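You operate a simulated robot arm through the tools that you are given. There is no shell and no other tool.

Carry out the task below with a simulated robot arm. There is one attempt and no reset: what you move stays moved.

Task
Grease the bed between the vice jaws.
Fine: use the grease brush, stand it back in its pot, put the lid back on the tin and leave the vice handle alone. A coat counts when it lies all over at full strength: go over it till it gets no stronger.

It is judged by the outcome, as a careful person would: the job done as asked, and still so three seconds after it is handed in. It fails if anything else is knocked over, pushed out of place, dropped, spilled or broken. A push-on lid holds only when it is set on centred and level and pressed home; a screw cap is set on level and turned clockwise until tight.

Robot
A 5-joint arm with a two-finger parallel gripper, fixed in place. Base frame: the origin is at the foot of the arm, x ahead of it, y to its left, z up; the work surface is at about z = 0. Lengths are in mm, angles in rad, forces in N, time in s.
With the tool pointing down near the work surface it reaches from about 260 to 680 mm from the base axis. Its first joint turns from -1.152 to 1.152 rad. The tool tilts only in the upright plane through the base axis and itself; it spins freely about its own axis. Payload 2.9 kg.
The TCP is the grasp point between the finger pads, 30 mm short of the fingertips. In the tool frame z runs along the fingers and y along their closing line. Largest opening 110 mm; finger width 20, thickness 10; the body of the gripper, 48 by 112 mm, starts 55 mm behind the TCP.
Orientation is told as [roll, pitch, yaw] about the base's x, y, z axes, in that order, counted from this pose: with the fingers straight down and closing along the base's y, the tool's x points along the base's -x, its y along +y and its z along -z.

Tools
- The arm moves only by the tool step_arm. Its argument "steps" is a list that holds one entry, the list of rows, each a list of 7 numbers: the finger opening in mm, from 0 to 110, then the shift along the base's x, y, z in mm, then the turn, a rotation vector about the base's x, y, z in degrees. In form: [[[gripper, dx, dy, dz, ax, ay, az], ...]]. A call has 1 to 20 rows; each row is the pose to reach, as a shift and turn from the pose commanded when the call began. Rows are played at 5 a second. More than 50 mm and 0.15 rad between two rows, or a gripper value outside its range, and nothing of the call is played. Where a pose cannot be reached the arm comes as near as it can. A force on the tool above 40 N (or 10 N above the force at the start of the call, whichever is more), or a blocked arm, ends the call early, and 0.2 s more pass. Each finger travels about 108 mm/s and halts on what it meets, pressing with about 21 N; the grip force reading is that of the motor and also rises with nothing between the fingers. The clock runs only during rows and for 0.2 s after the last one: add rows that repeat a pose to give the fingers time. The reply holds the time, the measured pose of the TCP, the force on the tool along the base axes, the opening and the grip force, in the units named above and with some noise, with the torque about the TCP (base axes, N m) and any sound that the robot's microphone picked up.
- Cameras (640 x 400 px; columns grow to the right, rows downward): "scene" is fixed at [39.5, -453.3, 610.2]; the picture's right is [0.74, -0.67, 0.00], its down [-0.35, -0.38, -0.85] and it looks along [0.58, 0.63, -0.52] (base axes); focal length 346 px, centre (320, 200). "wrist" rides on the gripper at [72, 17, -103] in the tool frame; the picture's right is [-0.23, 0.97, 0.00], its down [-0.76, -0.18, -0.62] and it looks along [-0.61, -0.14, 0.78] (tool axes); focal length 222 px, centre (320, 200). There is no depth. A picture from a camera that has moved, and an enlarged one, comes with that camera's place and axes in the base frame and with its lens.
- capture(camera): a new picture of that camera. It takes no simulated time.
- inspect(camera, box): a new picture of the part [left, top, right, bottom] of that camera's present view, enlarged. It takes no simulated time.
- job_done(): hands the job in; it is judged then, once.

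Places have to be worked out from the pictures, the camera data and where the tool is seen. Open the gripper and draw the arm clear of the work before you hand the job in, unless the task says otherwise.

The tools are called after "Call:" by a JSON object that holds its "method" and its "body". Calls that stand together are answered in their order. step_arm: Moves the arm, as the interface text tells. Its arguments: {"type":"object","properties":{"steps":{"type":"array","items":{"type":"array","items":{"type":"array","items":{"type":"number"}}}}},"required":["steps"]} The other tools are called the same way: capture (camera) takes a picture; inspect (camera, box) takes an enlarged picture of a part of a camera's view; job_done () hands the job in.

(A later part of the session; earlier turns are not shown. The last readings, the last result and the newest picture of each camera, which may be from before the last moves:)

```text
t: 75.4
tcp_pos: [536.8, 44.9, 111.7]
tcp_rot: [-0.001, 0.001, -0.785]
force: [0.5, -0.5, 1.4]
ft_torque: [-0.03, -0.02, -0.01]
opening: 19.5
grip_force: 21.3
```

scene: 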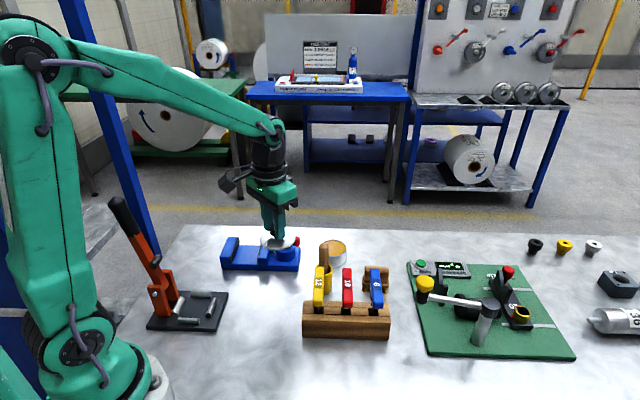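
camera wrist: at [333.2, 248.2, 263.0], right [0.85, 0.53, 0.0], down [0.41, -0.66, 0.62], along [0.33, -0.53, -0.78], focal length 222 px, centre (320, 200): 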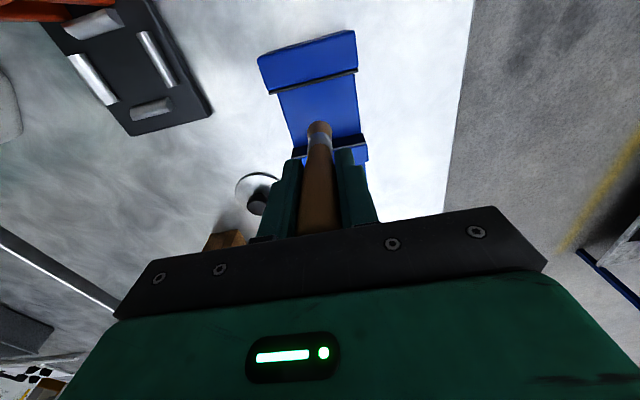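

Contact is just starting at 1.4 N. I'll press half a millimetre more and dwell with a small swirl to load.

Call:
{"method": "step_arm", "body": {"steps": [[[10, 0, 0, -0.5, 0, 0, 0], [10, 4, 0, -0.5, 0, 0, 0], [10, 0, 4, -0.5, 0, 0, 0], [10, -4, 0, -0.5, 0, 0, 0], [10, 0, -4, -0.5, 0, 0, 0], [10, 0, 0, -0.5, 0, 0, 0]]]}}

Call:
{"method": "inspect", "body": {"camera": "scene", "box": [300, 220, 380, 270]}}

```text
t: 76.8
tcp_pos: [537.0, 44.3, 111.8]
tcp_rot: [0.0, 0.0, -0.786]
force: [0.1, -1.8, 2.0]
ft_torque: [-0.1, -0.08, 0.0]
opening: 19.4
grip_force: 20.9
```

```text
8.00 times, centred on (340, 245) of scene
camera zoom: at [39.5, -453.3, 610.2], right [0.74, -0.67, 0.0], down [-0.35, -0.38, -0.85], along [0.58, 0.63, -0.52], focal length 2772 px, centre (160, -160)
```

zoom: 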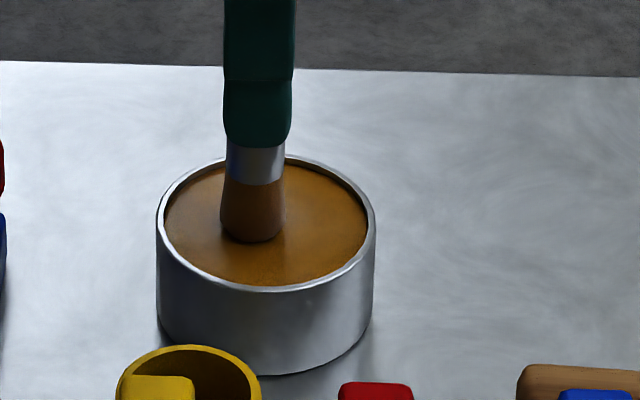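

Loaded. Returning over the handle to the bed centre.

Call:
{"method": "step_arm", "body": {"steps": [[[10, 0, 0, 10, 0, 0, 0], [10, 0, 0, 45, 0, 0, 0], [10, 0, 0, 85, 0, 0, 0], [10, -5, 4, 118, 0, 0, 0], [10, -37, 31, 118, 0, 0, 0], [10, -69, 59, 118, 0, 0, 0], [10, -101, 86, 118, 0, 0, 0], [10, -133, 114, 118, 0, 0, 0], [10, -163.5, 141, 118, 0, 0, 0], [10, -163.5, 141, 75, 0, 0, 0], [10, -163.5, 141, 35, 0, 0, 0], [10, -163.5, 141, 0, 0, 0, 0], [10, -163.5, 141, -13, 0, 0, 0], [10, -163.5, 141, -14.5, 0, 0, 0], [10, -163.5, 141, -14.5, 0, 0, 0]]]}}

Call:
{"method": "step_arm", "body": {"steps": [[[10, 0, 0, -1, 0, 0, 0], [10, 0, 0, -1, 0, 0, 0]]]}}

```text
t: 80.0
tcp_pos: [373.5, 186.0, 95.7]
tcp_rot: [0.003, -0.001, -0.784]
force: [-1.5, 1.1, 8.7]
ft_torque: [0.04, 0.15, -0.01]
opening: 19.5
grip_force: 20.7
```

```text
t: 80.6
tcp_pos: [374.3, 185.9, 96.4]
tcp_rot: [0.002, -0.001, -0.785]
force: [-1.1, -0.8, 16.8]
ft_torque: [-0.01, 0.03, 0.0]
opening: 19.6
grip_force: 20.8
```

Contact is a bit firm, so I'll back off 0.6 mm and raster the fixed-jaw half again.

Call:
{"method": "step_arm", "body": {"steps": [[[10, 4.2, 22.6, 0.6, 0, 0, 0], [10, 9.2, 44.5, 0.6, 0, 0, 0], [10, -4.1, 31.3, 0.6, 0, 0, 0], [10, -17.3, 18, 0.6, 0, 0, 0], [10, -30.6, 4.8, 0.6, 0, 0, 0], [10, -43.8, -8.5, 0.6, 0, 0, 0], [10, -38.5, -13.8, 0.6, 0, 0, 0], [10, -25.3, -0.5, 0.6, 0, 0, 0], [10, -12, 12.7, 0.6, 0, 0, 0], [10, 1.2, 26, 0.6, 0, 0, 0], [10, 14.5, 39.2, 0.6, 0, 0, 0], [10, 19.8, 33.9, 0.6, 0, 0, 0], [10, 6.5, 20.7, 0.6, 0, 0, 0], [10, -6.7, 7.4, 0.6, 0, 0, 0], [10, -20, -5.8, 0.6, 0, 0, 0], [10, -33.2, -19.1, 0.6, 0, 0, 0], [10, -27.6, -24.7, 0.6, 0, 0, 0], [10, -14.3, -11.5, 0.6, 0, 0, 0], [10, -1.1, 1.8, 0.6, 0, 0, 0], [10, 12.2, 15, 0.6, 0, 0, 0]]]}}

Call:
{"method": "step_arm", "body": {"steps": [[[10, 13.4, 13.4, 0, 0, 0, 0], [10, 19.1, 7.8, 0, 0, 0, 0], [10, 5.7, -5.7, 0, 0, 0, 0], [10, -7.4, -18.7, 0, 0, 0, 0], [10, -20.5, -31.8, 0, 0, 0, 0], [10, -33.9, -45.3, 0, 0, 0, 0], [10, -28.3, -50.9, 0, 0, 0, 0], [10, -14.8, -37.5, 0, 0, 0, 0], [10, -1.8, -24.4, 0, 0, 0, 0], [10, 11.3, -11.3, 0, 0, 0, 0], [10, 24.7, 2.1, 0, 0, 0, 0], [10, 30.1, -3.2, 0, 0, 0, 0], [10, 16.6, -16.6, 0, 0, 0, 0], [10, 3.5, -29.7, 0, 0, 0, 0], [10, -9.5, -42.8, 0, 0, 0, 0], [10, -23, -56.2, 0, 0, 0, 0], [10, -9.5, -42.8, 0, 0, 0, 0], [10, 3.5, -29.7, 0, 0, 0, 0], [10, 16.6, -16.6, 0, 0, 0, 0], [10, 30.1, -3.2, 0, 0, 0, 0]]]}}

Call:
{"method": "inspect", "body": {"camera": "scene", "box": [225, 235, 275, 268]}}

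Call:
{"method": "inspect", "body": {"camera": "wrist", "box": [200, 0, 400, 180]}}

```text
t: 84.8
tcp_pos: [386.3, 202.3, 96.2]
tcp_rot: [0.001, 0.001, -0.786]
force: [0.8, 0.4, -0.6]
ft_torque: [0.0, 0.0, 0.03]
opening: 19.0
grip_force: 20.4
```

```text
t: 89.0
tcp_pos: [415.8, 197.6, 94.9]
tcp_rot: [0.0, 0.0, -0.785]
force: [-0.6, 0.4, 0.0]
ft_torque: [-0.05, 0.01, -0.02]
opening: 19.3
grip_force: 21.0
```

```text
12.12 times, centred on (250, 252) of scene
camera zoom: at [39.5, -453.3, 610.2], right [0.74, -0.67, 0.0], down [-0.35, -0.38, -0.85], along [0.58, 0.63, -0.52], focal length 4200 px, centre (1168, -424)
```

zoom: 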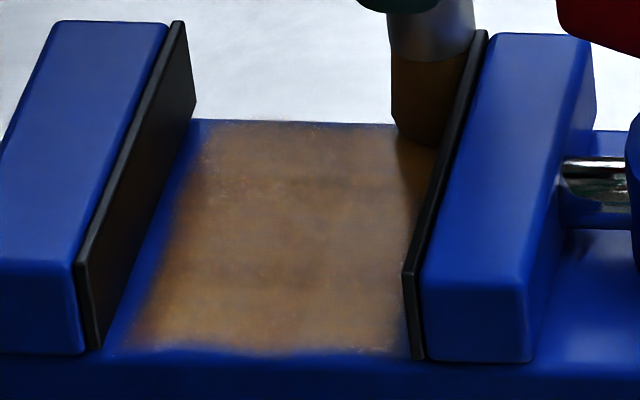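

```text
2.22 times, centred on (300, 90) of wrist
camera zoom: at [376.3, 261.3, 198.6], right [0.85, 0.53, 0.0], down [0.41, -0.66, 0.62], along [0.33, -0.53, -0.78], focal length 494 px, centre (364, 444)
```

zoom: 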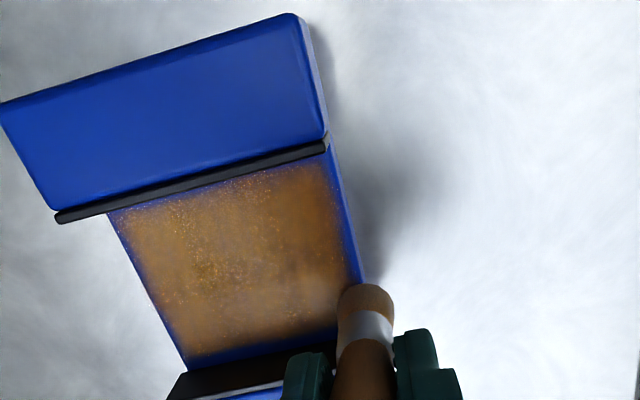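

The coat barely changed compared with the reference, only a little fuller toward the movable jaw, so it is near saturation. I'll restore light contact and do one more confirming pass.

Call:
{"method": "step_arm", "body": {"steps": [[[10, -10, -8, -0.6, 0, 0, 0], [10, -20, -18, -1, 0, 0, 0], [10, -20, -18, -1, 0, 0, 0]]]}}

```text
t: 89.8
tcp_pos: [395.5, 180.6, 95.0]
tcp_rot: [0.001, 0.0, -0.786]
force: [-0.8, -0.5, -0.2]
ft_torque: [0.01, -0.04, 0.0]
opening: 19.7
grip_force: 21.2
```

Call:
{"method": "step_arm", "body": {"steps": [[[10, 0, 0, -0.8, 0, 0, 0], [10, 0, 0, -0.8, 0, 0, 0]]]}}

Call:
{"method": "step_arm", "body": {"steps": [[[10, 0, 0, -0.8, 0, 0, 0], [10, 0, 0, -0.8, 0, 0, 0]]]}}

```text
t: 90.4
tcp_pos: [395.3, 180.5, 95.9]
tcp_rot: [0.003, 0.0, -0.786]
force: [-2.5, 0.8, 7.4]
ft_torque: [0.1, 0.12, -0.02]
opening: 19.1
grip_force: 21.4
```

```text
t: 91.0
tcp_pos: [396.4, 181.4, 93.6]
tcp_rot: [0.001, -0.001, -0.783]
force: [-2.0, 0.4, 15.5]
ft_torque: [0.05, 0.09, 0.0]
opening: 19.5
grip_force: 21.2
```

Solid contact. I'll ease 0.5 mm and make the confirming pass over everything in two halves.

Call:
{"method": "step_arm", "body": {"steps": [[[10, -10.3, -12.4, 0.5, 0, 0, 0], [10, -21.6, -23.7, 0.5, 0, 0, 0], [10, -33.6, -35.7, 0.5, 0, 0, 0], [10, -39.6, -29.7, 0.5, 0, 0, 0], [10, -26.2, -16.3, 0.5, 0, 0, 0], [10, -12.7, -2.8, 0.5, 0, 0, 0], [10, 0.7, 10.6, 0.5, 0, 0, 0], [10, 14.8, 24.7, 0.5, 0, 0, 0], [10, 20.9, 18.7, 0.5, 0, 0, 0], [10, 9.5, 7.4, 0.5, 0, 0, 0], [10, -1.8, -3.9, 0.5, 0, 0, 0], [10, -12.7, 7.1, 0.5, 0, 0, 0], [10, -1.4, 18.4, 0.5, 0, 0, 0], [10, 9.9, 29.7, 0.5, 0, 0, 0], [10, 4.9, 34.6, 0.5, 0, 0, 0], [10, -8.5, 21.2, 0.5, 0, 0, 0], [10, -21.9, 7.8, 0.5, 0, 0, 0], [10, -35.4, -5.7, 0.5, 0, 0, 0], [10, -49.5, -19.8, 0.5, 0, 0, 0], [10, -44.5, -24.7, 0.5, 0, 0, 0]]]}}

Call:
{"method": "step_arm", "body": {"steps": [[[10, 13.4, 13.4, -0.3, 0, 0, 0], [10, 26.9, 26.9, -0.3, 0, 0, 0], [10, 17, 36.8, -0.3, 0, 0, 0], [10, 3.5, 23.3, -0.3, 0, 0, 0], [10, -9.9, 9.9, -0.3, 0, 0, 0], [10, -15.6, 15.6, -0.3, 0, 0, 0], [10, -2.1, 29, -0.3, 0, 0, 0], [10, 11.3, 42.4, -0.3, 0, 0, 0], [10, 24.7, 55.9, -0.3, 0, 0, 0], [10, 38.2, 69.3, -0.3, 0, 0, 0], [10, 32.5, 75, -0.3, 0, 0, 0], [10, 19.1, 61.5, -0.3, 0, 0, 0], [10, 5.7, 48.1, -0.3, 0, 0, 0], [10, -7.8, 34.6, -0.3, 0, 0, 0], [10, -21.2, 21.2, -0.3, 0, 0, 0], [10, -10.6, 10.6, -0.3, 0, 0, 0], [10, 2.8, 24, -0.3, 0, 0, 0], [10, 16.3, 37.5, -0.3, 0, 0, 0], [10, 29.7, 50.9, -0.3, 0, 0, 0], [10, 43.1, 64.3, -0.3, 0, 0, 0]]]}}

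Call:
{"method": "step_arm", "body": {"steps": [[[10, 0, 0, 20, 0, 0, 0], [10, 0, 0, 60, 0, 0, 0], [10, 0, 0, 100, 0, 0, 0], [10, 0, 0, 100, 0, 0, 0]]]}}

Call:
{"method": "inspect", "body": {"camera": "scene", "box": [225, 235, 275, 268]}}

Call:
{"method": "inspect", "body": {"camera": "wrist", "box": [220, 30, 400, 160]}}

Call:
{"method": "inspect", "body": {"camera": "scene", "box": [210, 155, 310, 280]}}

```text
t: 95.2
tcp_pos: [351.1, 157.1, 94.5]
tcp_rot: [0.0, 0.001, -0.786]
force: [0.3, 0.1, -0.9]
ft_torque: [-0.01, 0.0, 0.02]
opening: 19.2
grip_force: 20.8
```

```text
t: 99.4
tcp_pos: [394.1, 219.3, 93.8]
tcp_rot: [0.0, -0.001, -0.785]
force: [0.1, 0.4, -0.9]
ft_torque: [-0.04, -0.03, -0.01]
opening: 19.2
grip_force: 21.2
```

```text
t: 100.4
tcp_pos: [395.8, 217.6, 194.6]
tcp_rot: [0.002, 0.0, -0.786]
force: [0.2, -0.4, -0.2]
ft_torque: [0.0, 0.03, 0.0]
opening: 19.1
grip_force: 21.0
```

```text
12.12 times, centred on (250, 252) of scene
camera zoom: at [39.5, -453.3, 610.2], right [0.74, -0.67, 0.0], down [-0.35, -0.38, -0.85], along [0.58, 0.63, -0.52], focal length 4200 px, centre (1168, -424)
```

zoom: 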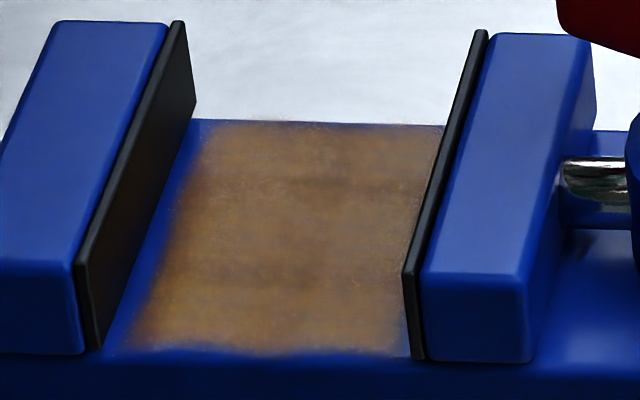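

```text
3.08 times, centred on (310, 95) of wrist
camera zoom: at [355.1, 281.2, 299.5], right [0.85, 0.53, 0.0], down [0.41, -0.66, 0.62], along [0.33, -0.53, -0.78], focal length 684 px, centre (351, 523)
```

zoom: 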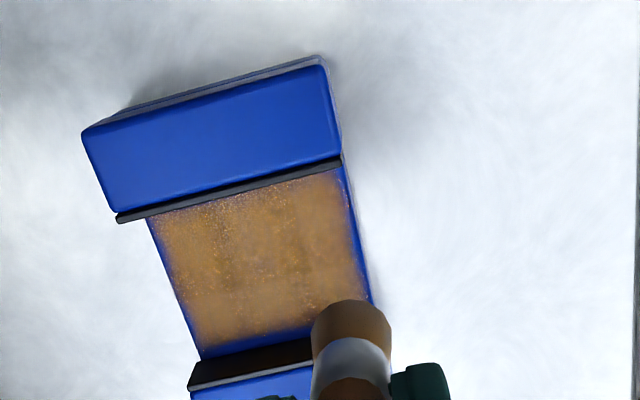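

```text
3.20 times, centred on (260, 218) of scene
camera zoom: at [39.5, -453.3, 610.2], right [0.74, -0.67, 0.0], down [-0.35, -0.38, -0.85], along [0.58, 0.63, -0.52], focal length 1109 px, centre (512, 144)
```

zoom: 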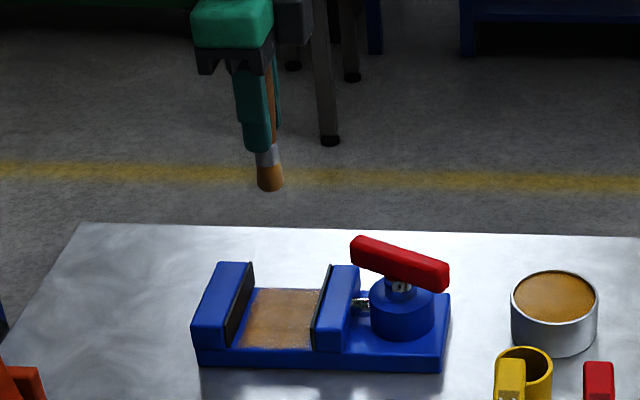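

The close view is practically unchanged from the reference. I'll move to the exact earlier viewpoint for a like-for-like wrist comparison.

Call:
{"method": "step_arm", "body": {"steps": [[[10, 11, -10, 1, 0, 0, 0], [10, 22, -21, 1, 0, 0, 0], [10, 22, -21, 1, 0, 0, 0]]]}}

Call:
{"method": "inspect", "body": {"camera": "wrist", "box": [220, 30, 400, 160]}}

Call:
{"method": "inspect", "body": {"camera": "wrist", "box": [245, 45, 335, 125]}}

```text
t: 101.2
tcp_pos: [414.9, 197.5, 196.0]
tcp_rot: [-0.001, 0.0, -0.786]
force: [0.9, -0.3, -0.9]
ft_torque: [0.04, -0.02, 0.02]
opening: 19.3
grip_force: 21.1
```

```text
3.08 times, centred on (310, 95) of wrist
camera zoom: at [376.0, 261.0, 299.5], right [0.85, 0.53, 0.0], down [0.41, -0.66, 0.62], along [0.33, -0.53, -0.78], focal length 684 px, centre (351, 523)
```

zoom: 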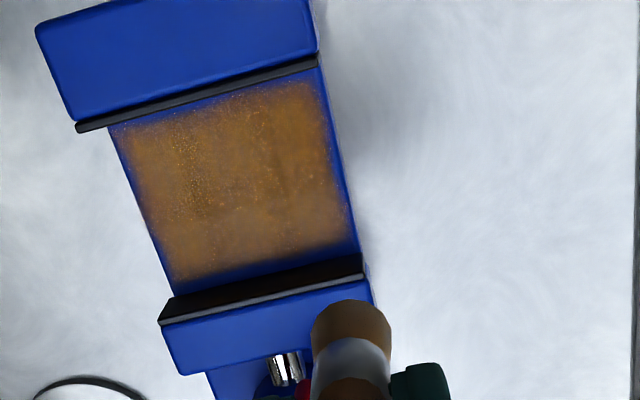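

```text
5.00 times, centred on (290, 85) of wrist
camera zoom: at [376.0, 261.0, 299.5], right [0.85, 0.53, 0.0], down [0.41, -0.66, 0.62], along [0.33, -0.53, -0.78], focal length 1111 px, centre (470, 775)
```

zoom: 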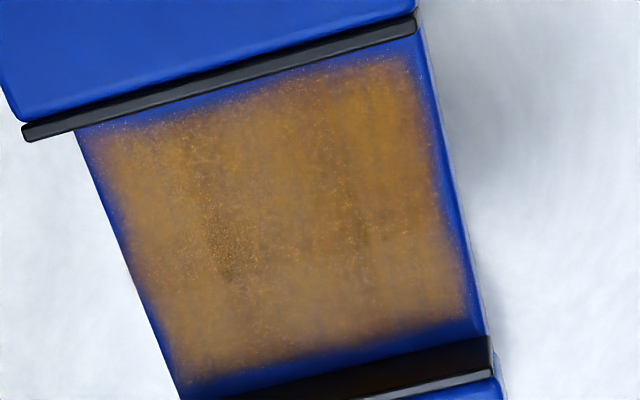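

The coat is uniform with the same soft rim on all four sides, though the band by the movable jaw looks slightly greyer. I'll reload once more and go over that half to make sure it gets no stronger.

Call:
{"method": "step_arm", "body": {"steps": [[[10, 0, 0, 34, 0, 0, 0], [10, 24, -30, 34, 0, 0, 0], [10, 48, -61, 34, 0, 0, 0], [10, 73, -91, 34, 0, 0, 0], [10, 97, -122, 34, 0, 0, 0], [10, 121, -152, 34, 0, 0, 0], [10, 121, -152, -5, 0, 0, 0], [10, 121, -152, -45, 0, 0, 0], [10, 121, -152, -75, 0, 0, 0], [10, 121, -152, -83, 0, 0, 0], [10, 121, -152, -83, 0, 0, 0]]]}}

Call:
{"method": "step_arm", "body": {"steps": [[[10, 0, 0, -1, 0, 0, 0], [10, 0, 0, -2, 0, 0, 0], [10, 0, 0, -2, 0, 0, 0]]]}}

Call:
{"method": "inspect", "body": {"camera": "scene", "box": [300, 220, 380, 270]}}

```text
t: 103.6
tcp_pos: [535.8, 47.2, 110.4]
tcp_rot: [-0.001, -0.001, -0.786]
force: [-0.7, 0.3, -0.3]
ft_torque: [0.0, -0.01, 0.0]
opening: 19.1
grip_force: 20.3
```

```text
t: 104.4
tcp_pos: [537.0, 47.2, 108.8]
tcp_rot: [-0.001, -0.001, -0.786]
force: [-0.1, 0.3, -0.1]
ft_torque: [0.0, 0.0, 0.0]
opening: 19.4
grip_force: 21.0
```

```text
8.00 times, centred on (340, 245) of scene
camera zoom: at [39.5, -453.3, 610.2], right [0.74, -0.67, 0.0], down [-0.35, -0.38, -0.85], along [0.58, 0.63, -0.52], focal length 2772 px, centre (160, -160)
```

zoom: 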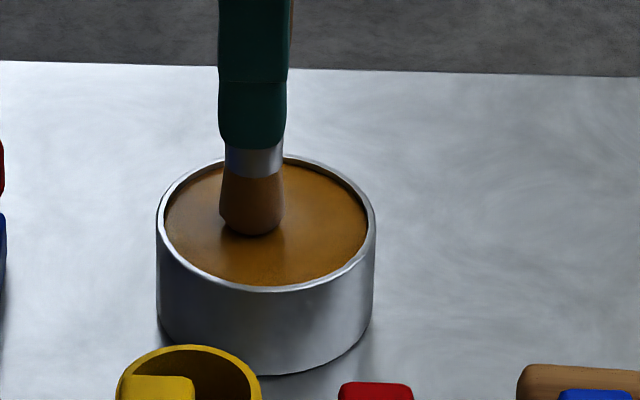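

Call:
{"method": "step_arm", "body": {"steps": [[[10, 0, -1, -1, 0, 0, 0], [10, 0, -1, -1, 0, 0, 0]]]}}

Call:
{"method": "step_arm", "body": {"steps": [[[10, 0, 0, -1, 0, 0, 0], [10, 0, 0, -1, 0, 0, 0]]]}}

```text
t: 105.0
tcp_pos: [537.7, 45.0, 108.4]
tcp_rot: [0.001, 0.0, -0.785]
force: [-0.4, -0.5, 0.0]
ft_torque: [-0.03, -0.04, 0.02]
opening: 19.1
grip_force: 21.4
```

```text
t: 105.6
tcp_pos: [536.9, 45.2, 107.6]
tcp_rot: [-0.001, -0.002, -0.787]
force: [-1.0, 0.7, 4.5]
ft_torque: [0.09, 0.07, 0.02]
opening: 19.1
grip_force: 21.0
```

There is contact at 4.5 N; a short swirl will load the bristles.

Call:
{"method": "step_arm", "body": {"steps": [[[10, 4, 0, 0, 0, 0, 0], [10, 0, 4, 0, 0, 0, 0], [10, -4, 0, 0, 0, 0, 0], [10, 0, -4, 0, 0, 0, 0], [10, 0, 0, 0, 0, 0, 0]]]}}

Call:
{"method": "inspect", "body": {"camera": "scene", "box": [300, 220, 380, 270]}}

```text
t: 106.8
tcp_pos: [537.8, 45.1, 107.6]
tcp_rot: [0.0, -0.001, -0.785]
force: [-0.1, -1.3, 3.9]
ft_torque: [-0.16, -0.02, -0.01]
opening: 19.4
grip_force: 20.6
```

```text
8.00 times, centred on (340, 245) of scene
camera zoom: at [39.5, -453.4, 610.2], right [0.74, -0.67, 0.0], down [-0.35, -0.38, -0.85], along [0.58, 0.63, -0.52], focal length 2772 px, centre (160, -160)
```

zoom: 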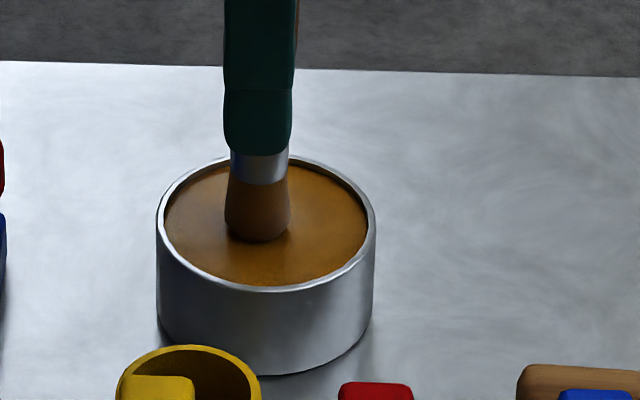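

Loaded. I'm returning to the movable-jaw half of the bed, near (380, 178).

Call:
{"method": "step_arm", "body": {"steps": [[[10, 0, 0, 10, 0, 0, 0], [10, 0, 0, 45, 0, 0, 0], [10, 0, 0, 85, 0, 0, 0], [10, -5, 4, 122, 0, 0, 0], [10, -37, 31, 122, 0, 0, 0], [10, -69, 59, 122, 0, 0, 0], [10, -101, 86, 122, 0, 0, 0], [10, -130, 110, 122, 0, 0, 0], [10, -157, 133, 122, 0, 0, 0], [10, -157, 133, 75, 0, 0, 0], [10, -157, 133, 35, 0, 0, 0], [10, -157, 133, 0, 0, 0, 0], [10, -157, 133, -12, 0, 0, 0], [10, -157, 133, -13.5, 0, 0, 0], [10, -157, 133, -13.5, 0, 0, 0]]]}}

Call:
{"method": "step_arm", "body": {"steps": [[[10, 0, 0, -1, 0, 0, 0], [10, 0, 0, -1, 0, 0, 0]]]}}

```text
t: 110.0
tcp_pos: [380.5, 177.2, 93.5]
tcp_rot: [0.0, -0.002, -0.785]
force: [0.3, -0.7, -1.1]
ft_torque: [-0.01, 0.01, 0.01]
opening: 19.3
grip_force: 20.8
```

```text
t: 110.6
tcp_pos: [381.4, 178.9, 93.0]
tcp_rot: [0.0, -0.001, -0.785]
force: [-0.4, -0.6, -0.5]
ft_torque: [-0.04, 0.0, 0.0]
opening: 19.3
grip_force: 20.6
```

Call:
{"method": "step_arm", "body": {"steps": [[[10, 0, 0, -1, 0, 0, 0], [10, 0, 0, -1, 0, 0, 0]]]}}

Call:
{"method": "step_arm", "body": {"steps": [[[10, 0, 0, -0.7, 0, 0, 0], [10, 0, 0, -0.7, 0, 0, 0]]]}}

```text
t: 111.2
tcp_pos: [380.7, 178.2, 91.7]
tcp_rot: [0.003, -0.001, -0.786]
force: [0.0, -0.8, 6.2]
ft_torque: [-0.06, 0.03, -0.05]
opening: 19.2
grip_force: 20.7
```

```text
t: 111.8
tcp_pos: [381.3, 179.1, 92.3]
tcp_rot: [0.004, -0.003, -0.787]
force: [-1.2, -0.1, 20.6]
ft_torque: [0.08, 0.07, -0.02]
opening: 19.4
grip_force: 21.4
```

Firm contact, so I'll back off 0.4 mm and go over the movable-jaw half thoroughly.

Call:
{"method": "step_arm", "body": {"steps": [[[10, 17, 9.9, 0.4, 0, 0, 0], [10, 30.4, 23.3, 0.4, 0, 0, 0], [10, 35.4, 18.4, 0.4, 0, 0, 0], [10, 21.9, 4.9, 0.4, 0, 0, 0], [10, 8.5, -8.5, 0.4, 0, 0, 0], [10, -4.9, -21.9, 0.4, 0, 0, 0], [10, -17.7, -34.6, 0.4, 0, 0, 0], [10, -22.6, -29.7, 0.4, 0, 0, 0], [10, -9.9, -17, 0.4, 0, 0, 0], [10, 3.5, -3.5, 0.4, 0, 0, 0], [10, 17, 9.9, 0.4, 0, 0, 0], [10, 30.4, 23.3, 0.4, 0, 0, 0], [10, 25.5, 28.3, 0.4, 0, 0, 0], [10, 12, 14.8, 0.4, 0, 0, 0], [10, -1.4, 1.4, 0.4, 0, 0, 0], [10, -14.8, -12, 0.4, 0, 0, 0], [10, -27.6, -24.7, 0.4, 0, 0, 0], [10, -17.7, -34.6, 0.4, 0, 0, 0], [10, 1.4, -15.6, 0.4, 0, 0, 0], [10, 17, 0, 0.4, 0, 0, 0]]]}}

Call:
{"method": "inspect", "body": {"camera": "wrist", "box": [200, 0, 400, 180]}}

```text
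t: 116.0
tcp_pos: [396.3, 179.5, 92.4]
tcp_rot: [0.0, -0.001, -0.786]
force: [-0.9, -2.2, 5.8]
ft_torque: [-0.19, 0.03, -0.02]
opening: 19.4
grip_force: 21.2
```

```text
2.22 times, centred on (300, 90) of wrist
camera zoom: at [357.1, 241.9, 196.3], right [0.85, 0.53, 0.0], down [0.41, -0.66, 0.62], along [0.33, -0.53, -0.78], focal length 494 px, centre (364, 444)
```

zoom: 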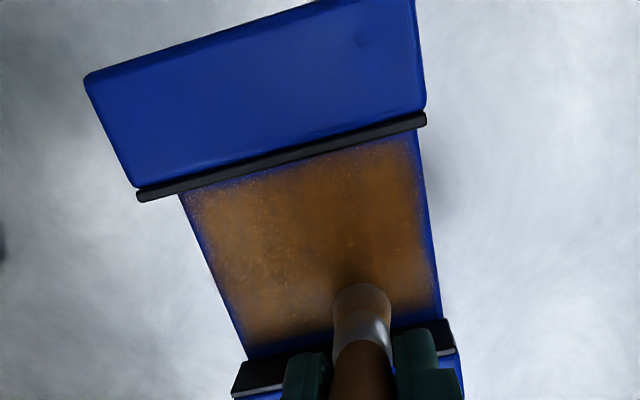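

Contact held at 5.8 N for the whole pass. While still loaded, I'll cover the fixed-jaw half once more and then lift clear.

Call:
{"method": "step_arm", "body": {"steps": [[[10, -4.2, 18.4, 0, 0, 0, 0], [10, -2.8, 39.6, 0, 0, 0, 0], [10, -16.3, 26.2, 0, 0, 0, 0], [10, -29.7, 12.7, 0, 0, 0, 0], [10, -43.1, -0.7, 0, 0, 0, 0], [10, -55.9, -13.4, 0, 0, 0, 0], [10, -61.5, -7.8, 0, 0, 0, 0], [10, -48.8, 4.9, 0, 0, 0, 0], [10, -35.4, 18.4, 0, 0, 0, 0], [10, -21.9, 31.8, 0, 0, 0, 0], [10, -8.5, 45.3, 0, 0, 0, 0], [10, -14.1, 50.9, 0, 0, 0, 0], [10, -27.6, 37.5, 0, 0, 0, 0], [10, -41, 24, 0, 0, 0, 0], [10, -54.4, 10.6, 0, 0, 0, 0], [10, -67.2, -2.1, 0, 0, 0, 0], [10, -55.2, -1.4, 0, 0, 0, 0], [10, -35.4, 7.1, 0, 0, 0, 0], [10, -17.7, 17.7, 0, 0, 0, 0], [10, -17.7, 17.7, 30, 0, 0, 0]]]}}

Call:
{"method": "step_arm", "body": {"steps": [[[10, 10, 0, 35, 0, 0, 0], [10, 22, 0, 74, 0, 0, 0], [10, 36, 0, 74, 0, 0, 0], [10, 36, 0, 74, 0, 0, 0]]]}}

Call:
{"method": "inspect", "body": {"camera": "scene", "box": [225, 235, 275, 268]}}

Call:
{"method": "inspect", "body": {"camera": "wrist", "box": [220, 30, 400, 160]}}

```text
t: 120.2
tcp_pos: [378.9, 197.1, 119.8]
tcp_rot: [-0.002, 0.001, -0.786]
force: [0.6, 0.3, 0.3]
ft_torque: [0.0, -0.04, -0.01]
opening: 19.2
grip_force: 20.9
```

```text
t: 121.2
tcp_pos: [417.9, 195.3, 196.1]
tcp_rot: [0.0, 0.001, -0.786]
force: [-0.3, -0.5, -1.0]
ft_torque: [0.01, -0.02, 0.01]
opening: 19.7
grip_force: 21.3
```

```text
12.12 times, centred on (250, 252) of scene
camera zoom: at [39.5, -453.3, 610.2], right [0.74, -0.67, 0.0], down [-0.35, -0.38, -0.85], along [0.58, 0.63, -0.52], focal length 4200 px, centre (1168, -424)
```

zoom: 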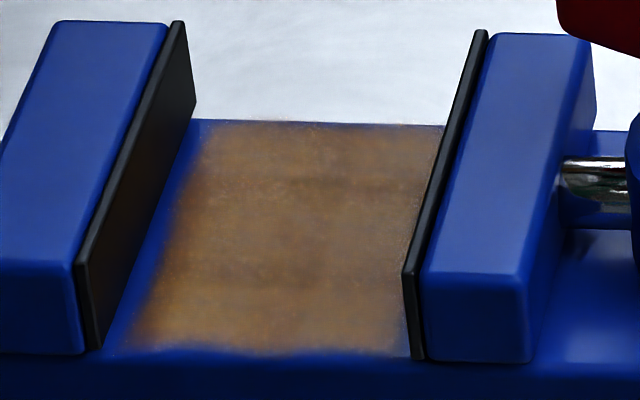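

```text
3.08 times, centred on (310, 95) of wrist
camera zoom: at [377.8, 259.0, 299.4], right [0.85, 0.53, 0.0], down [0.41, -0.66, 0.62], along [0.33, -0.53, -0.78], focal length 684 px, centre (351, 523)
```

zoom: 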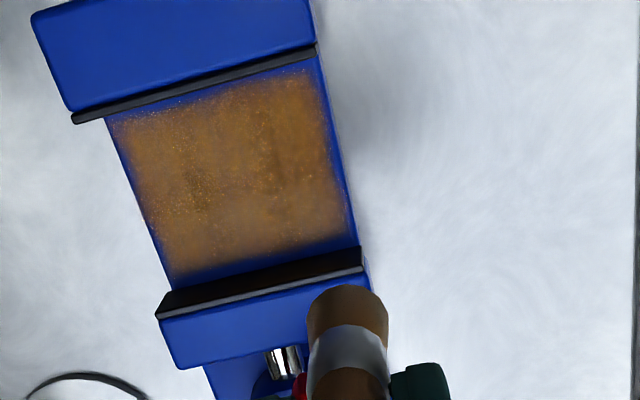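

The coat no longer changes, so it is at full strength. Now I'll carry the brush high across to above its pot at (447, -19).

Call:
{"method": "step_arm", "body": {"steps": [[[10, 0, 0, 30, 0, 0, 0], [10, 6, -43, 30, 0, 0, 0], [10, 12, -86, 30, 0, 0, 0], [10, 18, -129, 30, 0, 0, 0], [10, 24, -172, 30, 0, 0, 0], [10, 30, -213, 30, 0, 0, 0], [10, 30, -213, -10, 0, 0, 0], [10, 30, -213, -45, 0, 0, 0], [10, 30, -213, -45, 0, 0, 0]]]}}

Call:
{"method": "inspect", "body": {"camera": "wrist", "box": [256, 60, 384, 240]}}

Call:
{"method": "inspect", "body": {"camera": "scene", "box": [290, 220, 370, 310]}}

```text
t: 123.2
tcp_pos: [443.0, -17.4, 151.4]
tcp_rot: [0.0, 0.0, -0.786]
force: [-0.4, 0.7, -0.1]
ft_torque: [0.02, -0.01, -0.01]
opening: 19.3
grip_force: 20.9
```

```text
2.22 times, centred on (320, 150) of wrist
camera zoom: at [404.7, 46.1, 256.0], right [0.85, 0.53, 0.0], down [0.41, -0.66, 0.62], along [0.33, -0.53, -0.78], focal length 494 px, centre (320, 311)
```

zoom: 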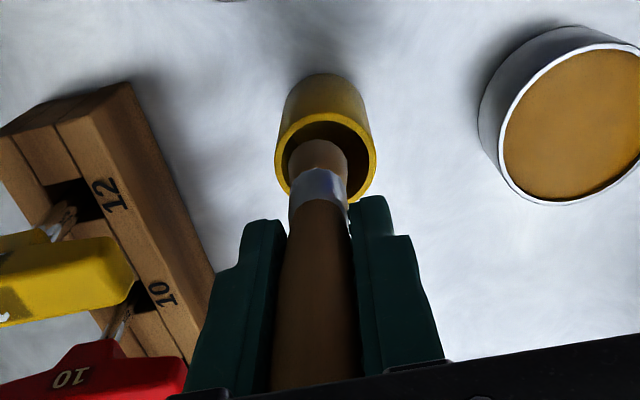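

```text
4.44 times, centred on (330, 265) of scene
camera zoom: at [39.5, -453.3, 610.2], right [0.74, -0.67, 0.0], down [-0.35, -0.38, -0.85], along [0.58, 0.63, -0.52], focal length 1540 px, centre (276, -89)
```

zoom: 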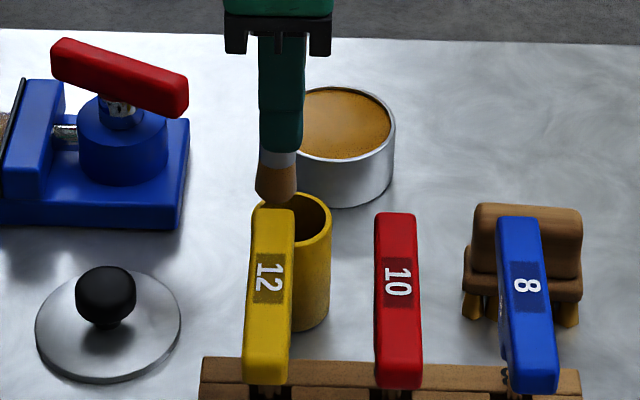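

The brush foot hangs a few mm off the pot axis because of a slight tilt in the grip. I'll shift (+5.9, −3.3) to centre it and check before lowering.

Call:
{"method": "step_arm", "body": {"steps": [[[10, 3, -1.6, 0, 0, 0, 0], [10, 5.9, -3.3, 0, 0, 0, 0], [10, 5.9, -3.3, -5, 0, 0, 0], [10, 5.9, -3.3, -5, 0, 0, 0]]]}}

Call:
{"method": "inspect", "body": {"camera": "wrist", "box": [256, 60, 384, 240]}}

Call:
{"method": "inspect", "body": {"camera": "scene", "box": [300, 225, 364, 275]}}

```text
t: 124.2
tcp_pos: [452.3, -19.7, 147.2]
tcp_rot: [0.0, -0.001, -0.785]
force: [0.3, -0.1, 0.1]
ft_torque: [0.01, 0.0, -0.03]
opening: 19.2
grip_force: 20.7
```

```text
2.22 times, centred on (320, 150) of wrist
camera zoom: at [412.8, 43.4, 250.3], right [0.85, 0.53, 0.0], down [0.41, -0.66, 0.62], along [0.33, -0.53, -0.78], focal length 494 px, centre (320, 311)
```

zoom: 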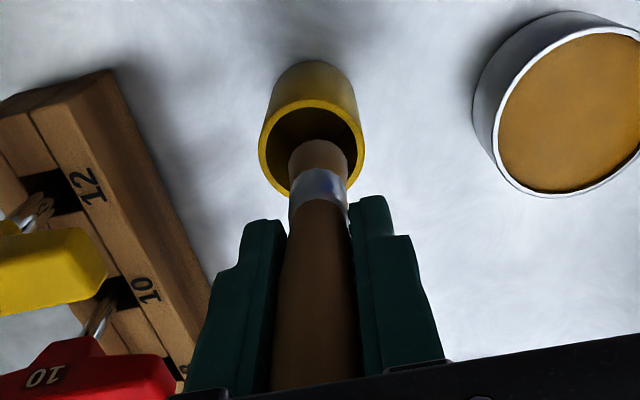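

```text
8.00 times, centred on (332, 250) of scene
camera zoom: at [39.5, -453.3, 610.2], right [0.74, -0.67, 0.0], down [-0.35, -0.38, -0.85], along [0.58, 0.63, -0.52], focal length 2772 px, centre (224, -200)
```

zoom: 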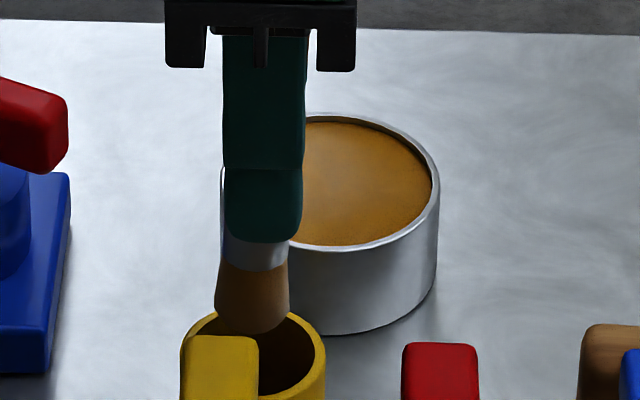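

The brush foot is now centred in u, with about 2–3 mm left to correct along v. I'll trim that and lower it into the pot.

Call:
{"method": "step_arm", "body": {"steps": [[[10, -2.2, -1, 0, 0, 0, 0], [10, -2.2, -1, -12, 0, 0, 0], [10, -2.2, -1, -24, 0, 0, 0], [10, -2.2, -1, -32, 0, 0, 0], [10, -2.2, -1, -32, 0, 0, 0]]]}}

Call:
{"method": "inspect", "body": {"camera": "wrist", "box": [256, 60, 384, 240]}}

Call:
{"method": "inspect", "body": {"camera": "scene", "box": [300, 225, 364, 275]}}

```text
t: 125.4
tcp_pos: [449.6, -22.0, 113.5]
tcp_rot: [-0.001, 0.0, -0.785]
force: [0.5, 0.6, -1.1]
ft_torque: [0.01, 0.03, -0.01]
opening: 19.2
grip_force: 20.9
```

```text
2.22 times, centred on (320, 150) of wrist
camera zoom: at [410.6, 41.9, 217.7], right [0.85, 0.53, 0.0], down [0.41, -0.66, 0.62], along [0.33, -0.53, -0.78], focal length 494 px, centre (320, 311)
```

zoom: 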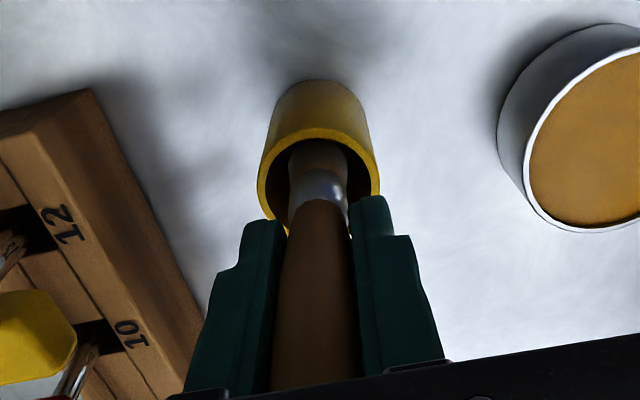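

```text
8.00 times, centred on (332, 250) of scene
camera zoom: at [39.5, -453.3, 610.2], right [0.74, -0.67, 0.0], down [-0.35, -0.38, -0.85], along [0.58, 0.63, -0.52], focal length 2772 px, centre (224, -200)
```

zoom: 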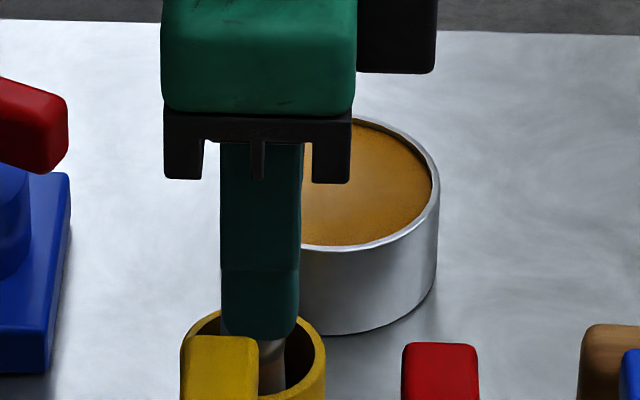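

The brush is inside the pot with no side contact. I'll lower until the fingertips are just above the rim.

Call:
{"method": "step_arm", "body": {"steps": [[[10, 0, 0, -8, 0, 0, 0], [10, 0, 0, -14, 0, 0, 0], [10, 0, 0, -17, 0, 0, 0], [10, 0, 0, -17, 0, 0, 0]]]}}

Call:
{"method": "inspect", "body": {"camera": "scene", "box": [300, 225, 364, 275]}}

Call:
{"method": "inspect", "body": {"camera": "wrist", "box": [256, 90, 384, 240]}}

```text
t: 126.4
tcp_pos: [448.7, -21.7, 95.5]
tcp_rot: [0.0, 0.0, -0.784]
force: [0.7, 0.0, -0.4]
ft_torque: [-0.01, 0.0, 0.02]
opening: 19.3
grip_force: 21.1
```

```text
8.00 times, centred on (332, 250) of scene
camera zoom: at [39.5, -453.3, 610.2], right [0.74, -0.67, 0.0], down [-0.35, -0.38, -0.85], along [0.58, 0.63, -0.52], focal length 2772 px, centre (224, -200)
```

zoom: 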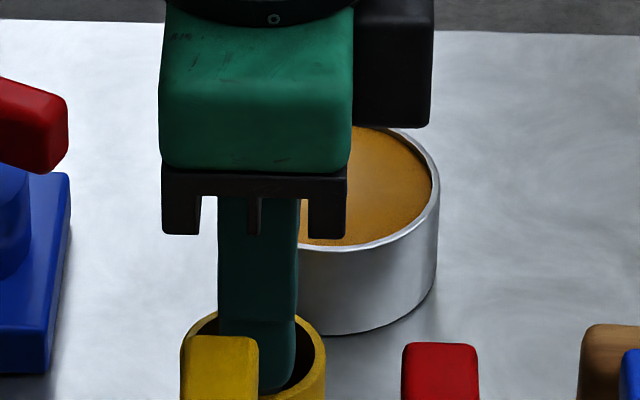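

```text
2.67 times, centred on (320, 165) of wrist
camera zoom: at [409.6, 41.8, 200.5], right [0.85, 0.53, 0.0], down [0.41, -0.66, 0.62], along [0.33, -0.53, -0.78], focal length 592 px, centre (320, 293)
```

zoom: 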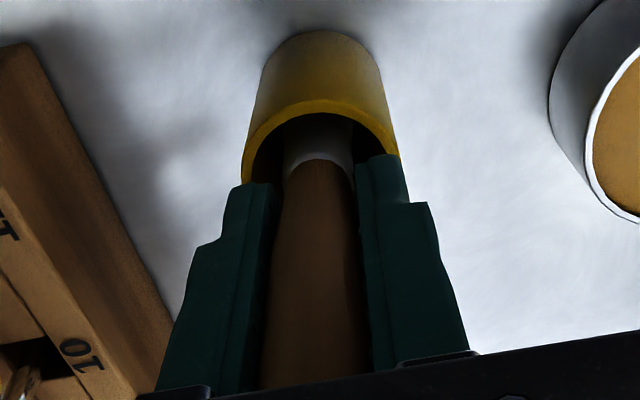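

The tips are just above the rim and the brush has not yet reached the pot floor. I'll ease the fingers open in tiny amounts so the brush slides down between them, guided.

Call:
{"method": "step_arm", "body": {"steps": [[[19.5, 0, 0, 0, 0, 0, 0], [20, 0, 0, 0, 0, 0, 0], [20.4, 0, 0, 0, 0, 0, 0], [20.8, 0, 0, 0, 0, 0, 0], [21.2, 0, 0, 0, 0, 0, 0], [21.6, 0, 0, 0, 0, 0, 0], [22, 0, 0, 0, 0, 0, 0], [22, 0, 0, 0, 0, 0, 0]]]}}

Call:
{"method": "inspect", "body": {"camera": "wrist", "box": [256, 90, 384, 240]}}

Call:
{"method": "inspect", "body": {"camera": "scene", "box": [300, 225, 364, 275]}}

```text
t: 128.2
tcp_pos: [449.0, -21.9, 97.5]
tcp_rot: [0.001, 0.001, -0.784]
force: [-0.3, -0.8, -0.6]
ft_torque: [0.02, 0.0, -0.02]
opening: 21.3
grip_force: 0.1
```

```text
2.67 times, centred on (320, 165) of wrist
camera zoom: at [409.6, 41.9, 200.7], right [0.85, 0.53, 0.0], down [0.41, -0.66, 0.62], along [0.33, -0.53, -0.78], focal length 592 px, centre (320, 293)
```

zoom: 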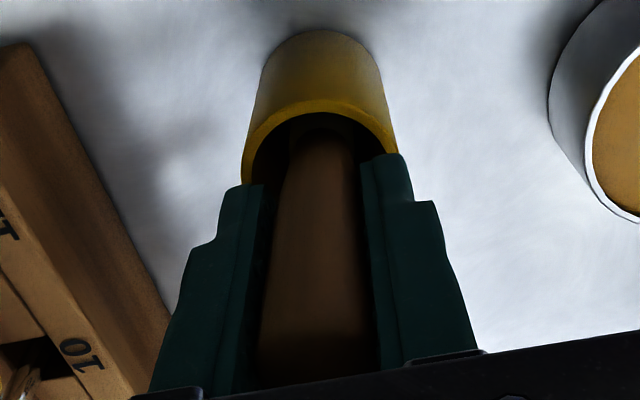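

```text
8.00 times, centred on (332, 250) of scene
camera zoom: at [39.5, -453.3, 610.2], right [0.74, -0.67, 0.0], down [-0.35, -0.38, -0.85], along [0.58, 0.63, -0.52], focal length 2772 px, centre (224, -200)
```

zoom: 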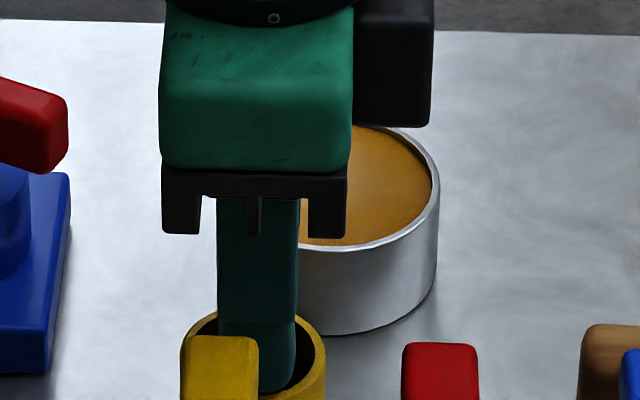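

The brush has slid down onto the pot floor. I'll open the rest of the way gradually and check that it stays upright.

Call:
{"method": "step_arm", "body": {"steps": [[[22.5, 0, 0, 0, 0, 0, 0], [23, 0, 0, 0, 0, 0, 0], [23.5, 0, 0, 0, 0, 0, 0], [24, 0, 0, 0, 0, 0, 0], [25, 0, 0, 0, 0, 0, 0], [26, 0, 0, 0, 0, 0, 0]]]}}

Call:
{"method": "inspect", "body": {"camera": "wrist", "box": [256, 90, 384, 240]}}

Call:
{"method": "step_arm", "body": {"steps": [[[30, 0, 0, 0, 0, 0, 0], [34, 0, 0, 0, 0, 0, 0], [38, 0, 0, 0, 0, 0, 0], [42, 0, 0, 0, 0, 0, 0], [44, 0, 0, 0, 0, 0, 0], [44, 0, 0, 0, 0, 0, 0]]]}}

Call:
{"method": "inspect", "body": {"camera": "wrist", "box": [256, 90, 384, 250]}}

Call:
{"method": "inspect", "body": {"camera": "scene", "box": [300, 225, 364, 275]}}

```text
t: 129.6
tcp_pos: [448.5, -22.4, 95.6]
tcp_rot: [0.001, -0.001, -0.786]
force: [0.4, -0.4, 0.1]
ft_torque: [0.0, 0.03, 0.02]
opening: 25.9
grip_force: 0.0
```

```text
2.67 times, centred on (320, 165) of wrist
camera zoom: at [409.6, 41.9, 200.7], right [0.85, 0.53, 0.0], down [0.41, -0.66, 0.62], along [0.33, -0.53, -0.78], focal length 592 px, centre (320, 293)
```

zoom: 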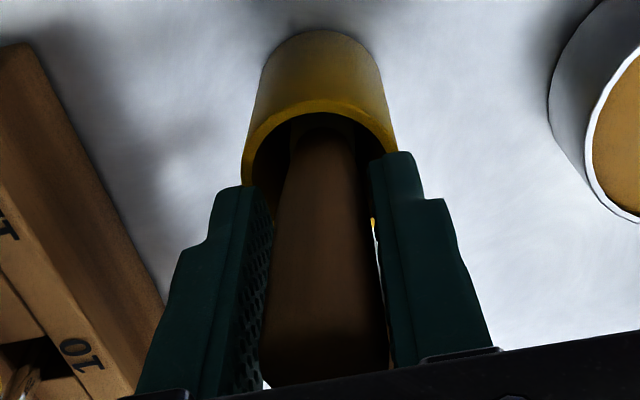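

```text
t: 131.0
tcp_pos: [449.2, -22.2, 96.9]
tcp_rot: [0.0, 0.001, -0.785]
force: [0.0, -0.3, 0.4]
ft_torque: [0.03, 0.01, -0.03]
opening: 43.8
grip_force: 0.0
```

```text
2.50 times, centred on (320, 170) of wrist
camera zoom: at [409.6, 41.9, 200.7], right [0.85, 0.53, 0.0], down [0.41, -0.66, 0.62], along [0.33, -0.53, -0.78], focal length 555 px, centre (320, 275)
```

zoom: 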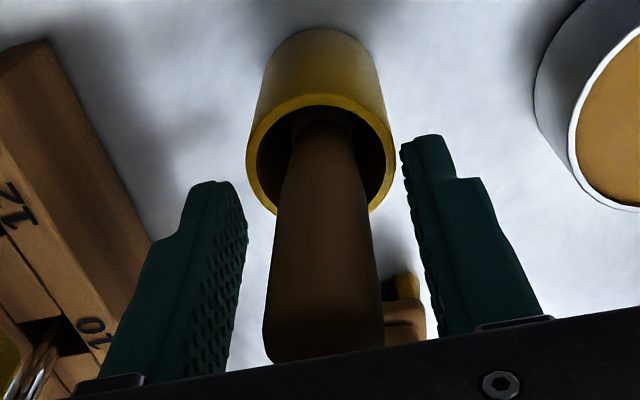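

```text
8.00 times, centred on (332, 250) of scene
camera zoom: at [39.5, -453.3, 610.2], right [0.74, -0.67, 0.0], down [-0.35, -0.38, -0.85], along [0.58, 0.63, -0.52], focal length 2772 px, centre (224, -200)
```

zoom: 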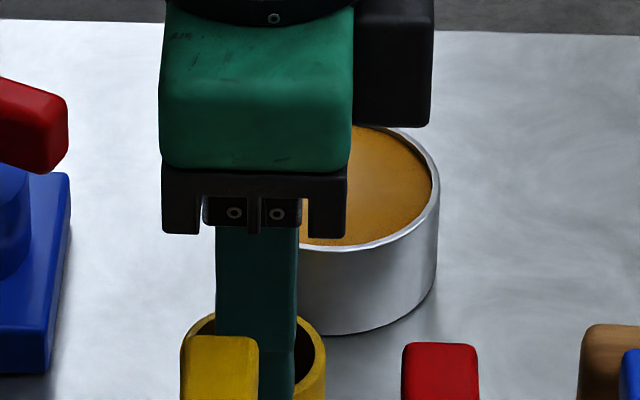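

The brush stands on its own, clear of both fingers. I'll rise straight up.

Call:
{"method": "step_arm", "body": {"steps": [[[44, 0, 0, 10, 0, 0, 0], [44, 0, 0, 30, 0, 0, 0], [44, 0, 0, 60, 0, 0, 0], [44, 0, 0, 100, 0, 0, 0], [44, 0, 0, 100, 0, 0, 0]]]}}

Call:
{"method": "inspect", "body": {"camera": "scene", "box": [300, 210, 380, 290]}}

Call:
{"method": "capture", "body": {"camera": "wrist"}}

```text
t: 132.2
tcp_pos: [449.2, -22.9, 197.6]
tcp_rot: [-0.001, -0.001, -0.785]
force: [-0.2, -0.4, 0.2]
ft_torque: [-0.03, 0.0, 0.01]
opening: 44.3
grip_force: 0.1
```

```text
5.00 times, centred on (340, 250) of scene
camera zoom: at [39.5, -453.3, 610.2], right [0.74, -0.67, 0.0], down [-0.35, -0.38, -0.85], along [0.58, 0.63, -0.52], focal length 1732 px, centre (220, -50)
```

zoom: 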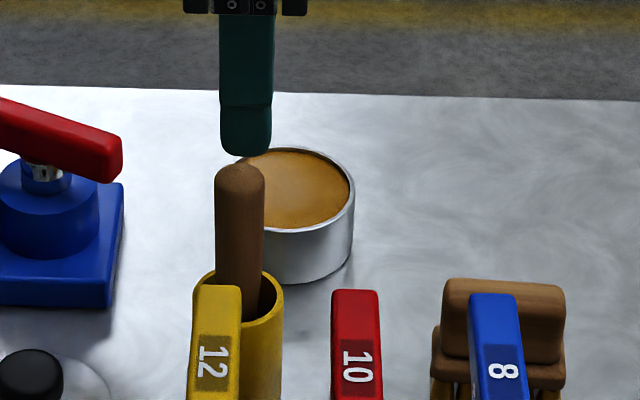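

```text
taken
camera wrist: at [410.5, 40.1, 301.5], right [0.85, 0.53, 0.0], down [0.41, -0.66, 0.62], along [0.33, -0.53, -0.78], focal length 222 px, centre (320, 200)
```

wrist: 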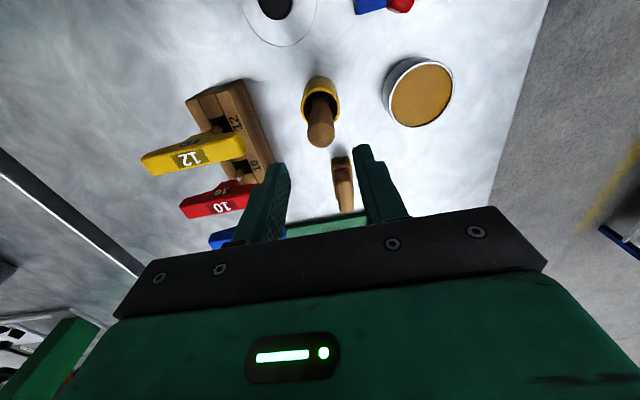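

The brush stands upright in its pot. Next I'll turn back to yaw 0 and go above the lid at (359, 35).

Call:
{"method": "step_arm", "body": {"steps": [[[44, -15, 9.5, 5, 0, 0, 7.5], [48, -30, 19, 5, 0, 0, 15], [52, -45, 28.5, 5, 0, 0, 22.5], [56, -60, 38, 5, 0, 0, 30], [56, -75, 47.5, 0, 0, 0, 37.5], [56, -90, 57, 0, 0, 0, 45], [56, -90, 57, -40, 0, 0, 45], [56, -90, 57, -80, 0, 0, 45], [56, -90, 57, -80, 0, 0, 45]]]}}

Call:
{"method": "inspect", "body": {"camera": "wrist", "box": [250, 60, 400, 200]}}

Call:
{"method": "inspect", "body": {"camera": "scene", "box": [220, 220, 320, 300]}}

```text
t: 134.2
tcp_pos: [359.4, 37.5, 119.0]
tcp_rot: [0.0, 0.001, 0.002]
force: [-0.2, 0.7, 0.6]
ft_torque: [0.02, 0.03, 0.01]
opening: 56.1
grip_force: 0.0
```

```text
2.86 times, centred on (325, 130) of wrist
camera zoom: at [286.3, 54.6, 222.1], right [0.23, 0.97, 0.0], down [0.76, -0.18, 0.62], along [0.61, -0.14, -0.78], focal length 635 px, centre (306, 400)
```

zoom: 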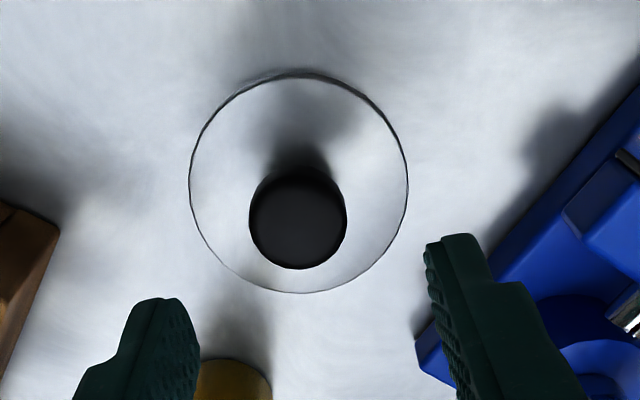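

```text
5.00 times, centred on (270, 260) of scene
camera zoom: at [39.5, -453.3, 610.2], right [0.74, -0.67, 0.0], down [-0.35, -0.38, -0.85], along [0.58, 0.63, -0.52], focal length 1732 px, centre (570, -100)
```

zoom: 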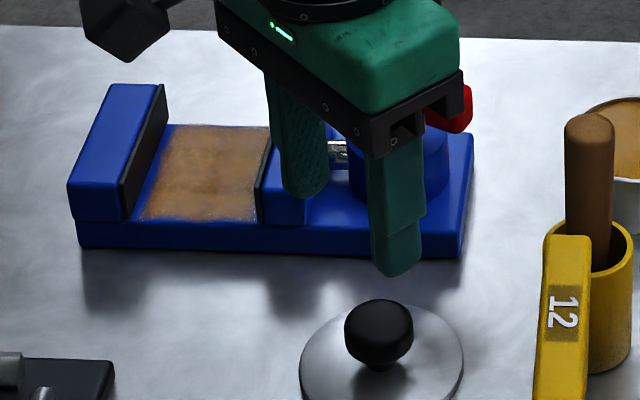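

The lid centre is at (359.2, 34.7). I'll correct by (+0.9, −2.9) and descend to the earlier grasp height of about 49.

Call:
{"method": "step_arm", "body": {"steps": [[[56, 0.9, -2.9, -20, 0, 0, 0], [56, 0.9, -2.9, -45, 0, 0, 0], [56, 0.9, -2.9, -62, 0, 0, 0], [56, 0.9, -2.9, -69.5, 0, 0, 0], [56, 0.9, -2.9, -69.5, 0, 0, 0]]]}}

Call:
{"method": "inspect", "body": {"camera": "wrist", "box": [250, 90, 400, 220]}}

Call:
{"method": "inspect", "body": {"camera": "scene", "box": [240, 270, 320, 320]}}

```text
t: 135.4
tcp_pos: [358.7, 33.0, 46.9]
tcp_rot: [0.0, 0.0, 0.001]
force: [-0.1, 0.1, 0.1]
ft_torque: [-0.03, 0.01, 0.01]
opening: 56.0
grip_force: 0.0
```

```text
3.08 times, centred on (325, 155) of wrist
camera zoom: at [287.3, 50.2, 150.5], right [0.23, 0.97, 0.0], down [0.76, -0.18, 0.62], along [0.61, -0.14, -0.78], focal length 684 px, centre (305, 338)
```

zoom: 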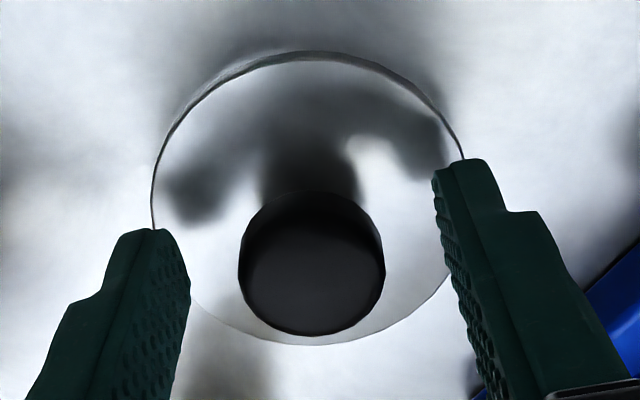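

```text
8.00 times, centred on (280, 295) of scene
camera zoom: at [39.5, -453.3, 610.2], right [0.74, -0.67, 0.0], down [-0.35, -0.38, -0.85], along [0.58, 0.63, -0.52], focal length 2772 px, centre (640, -560)
```

zoom: 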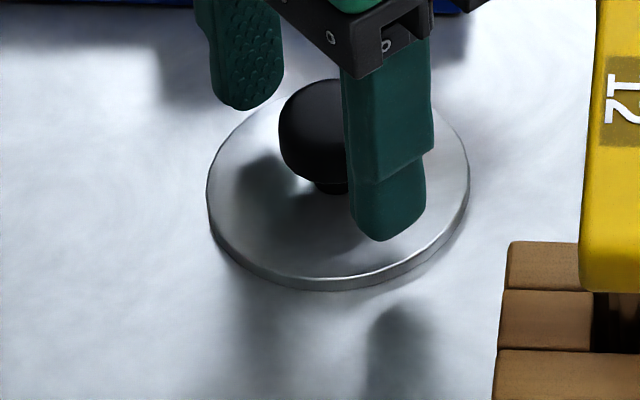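

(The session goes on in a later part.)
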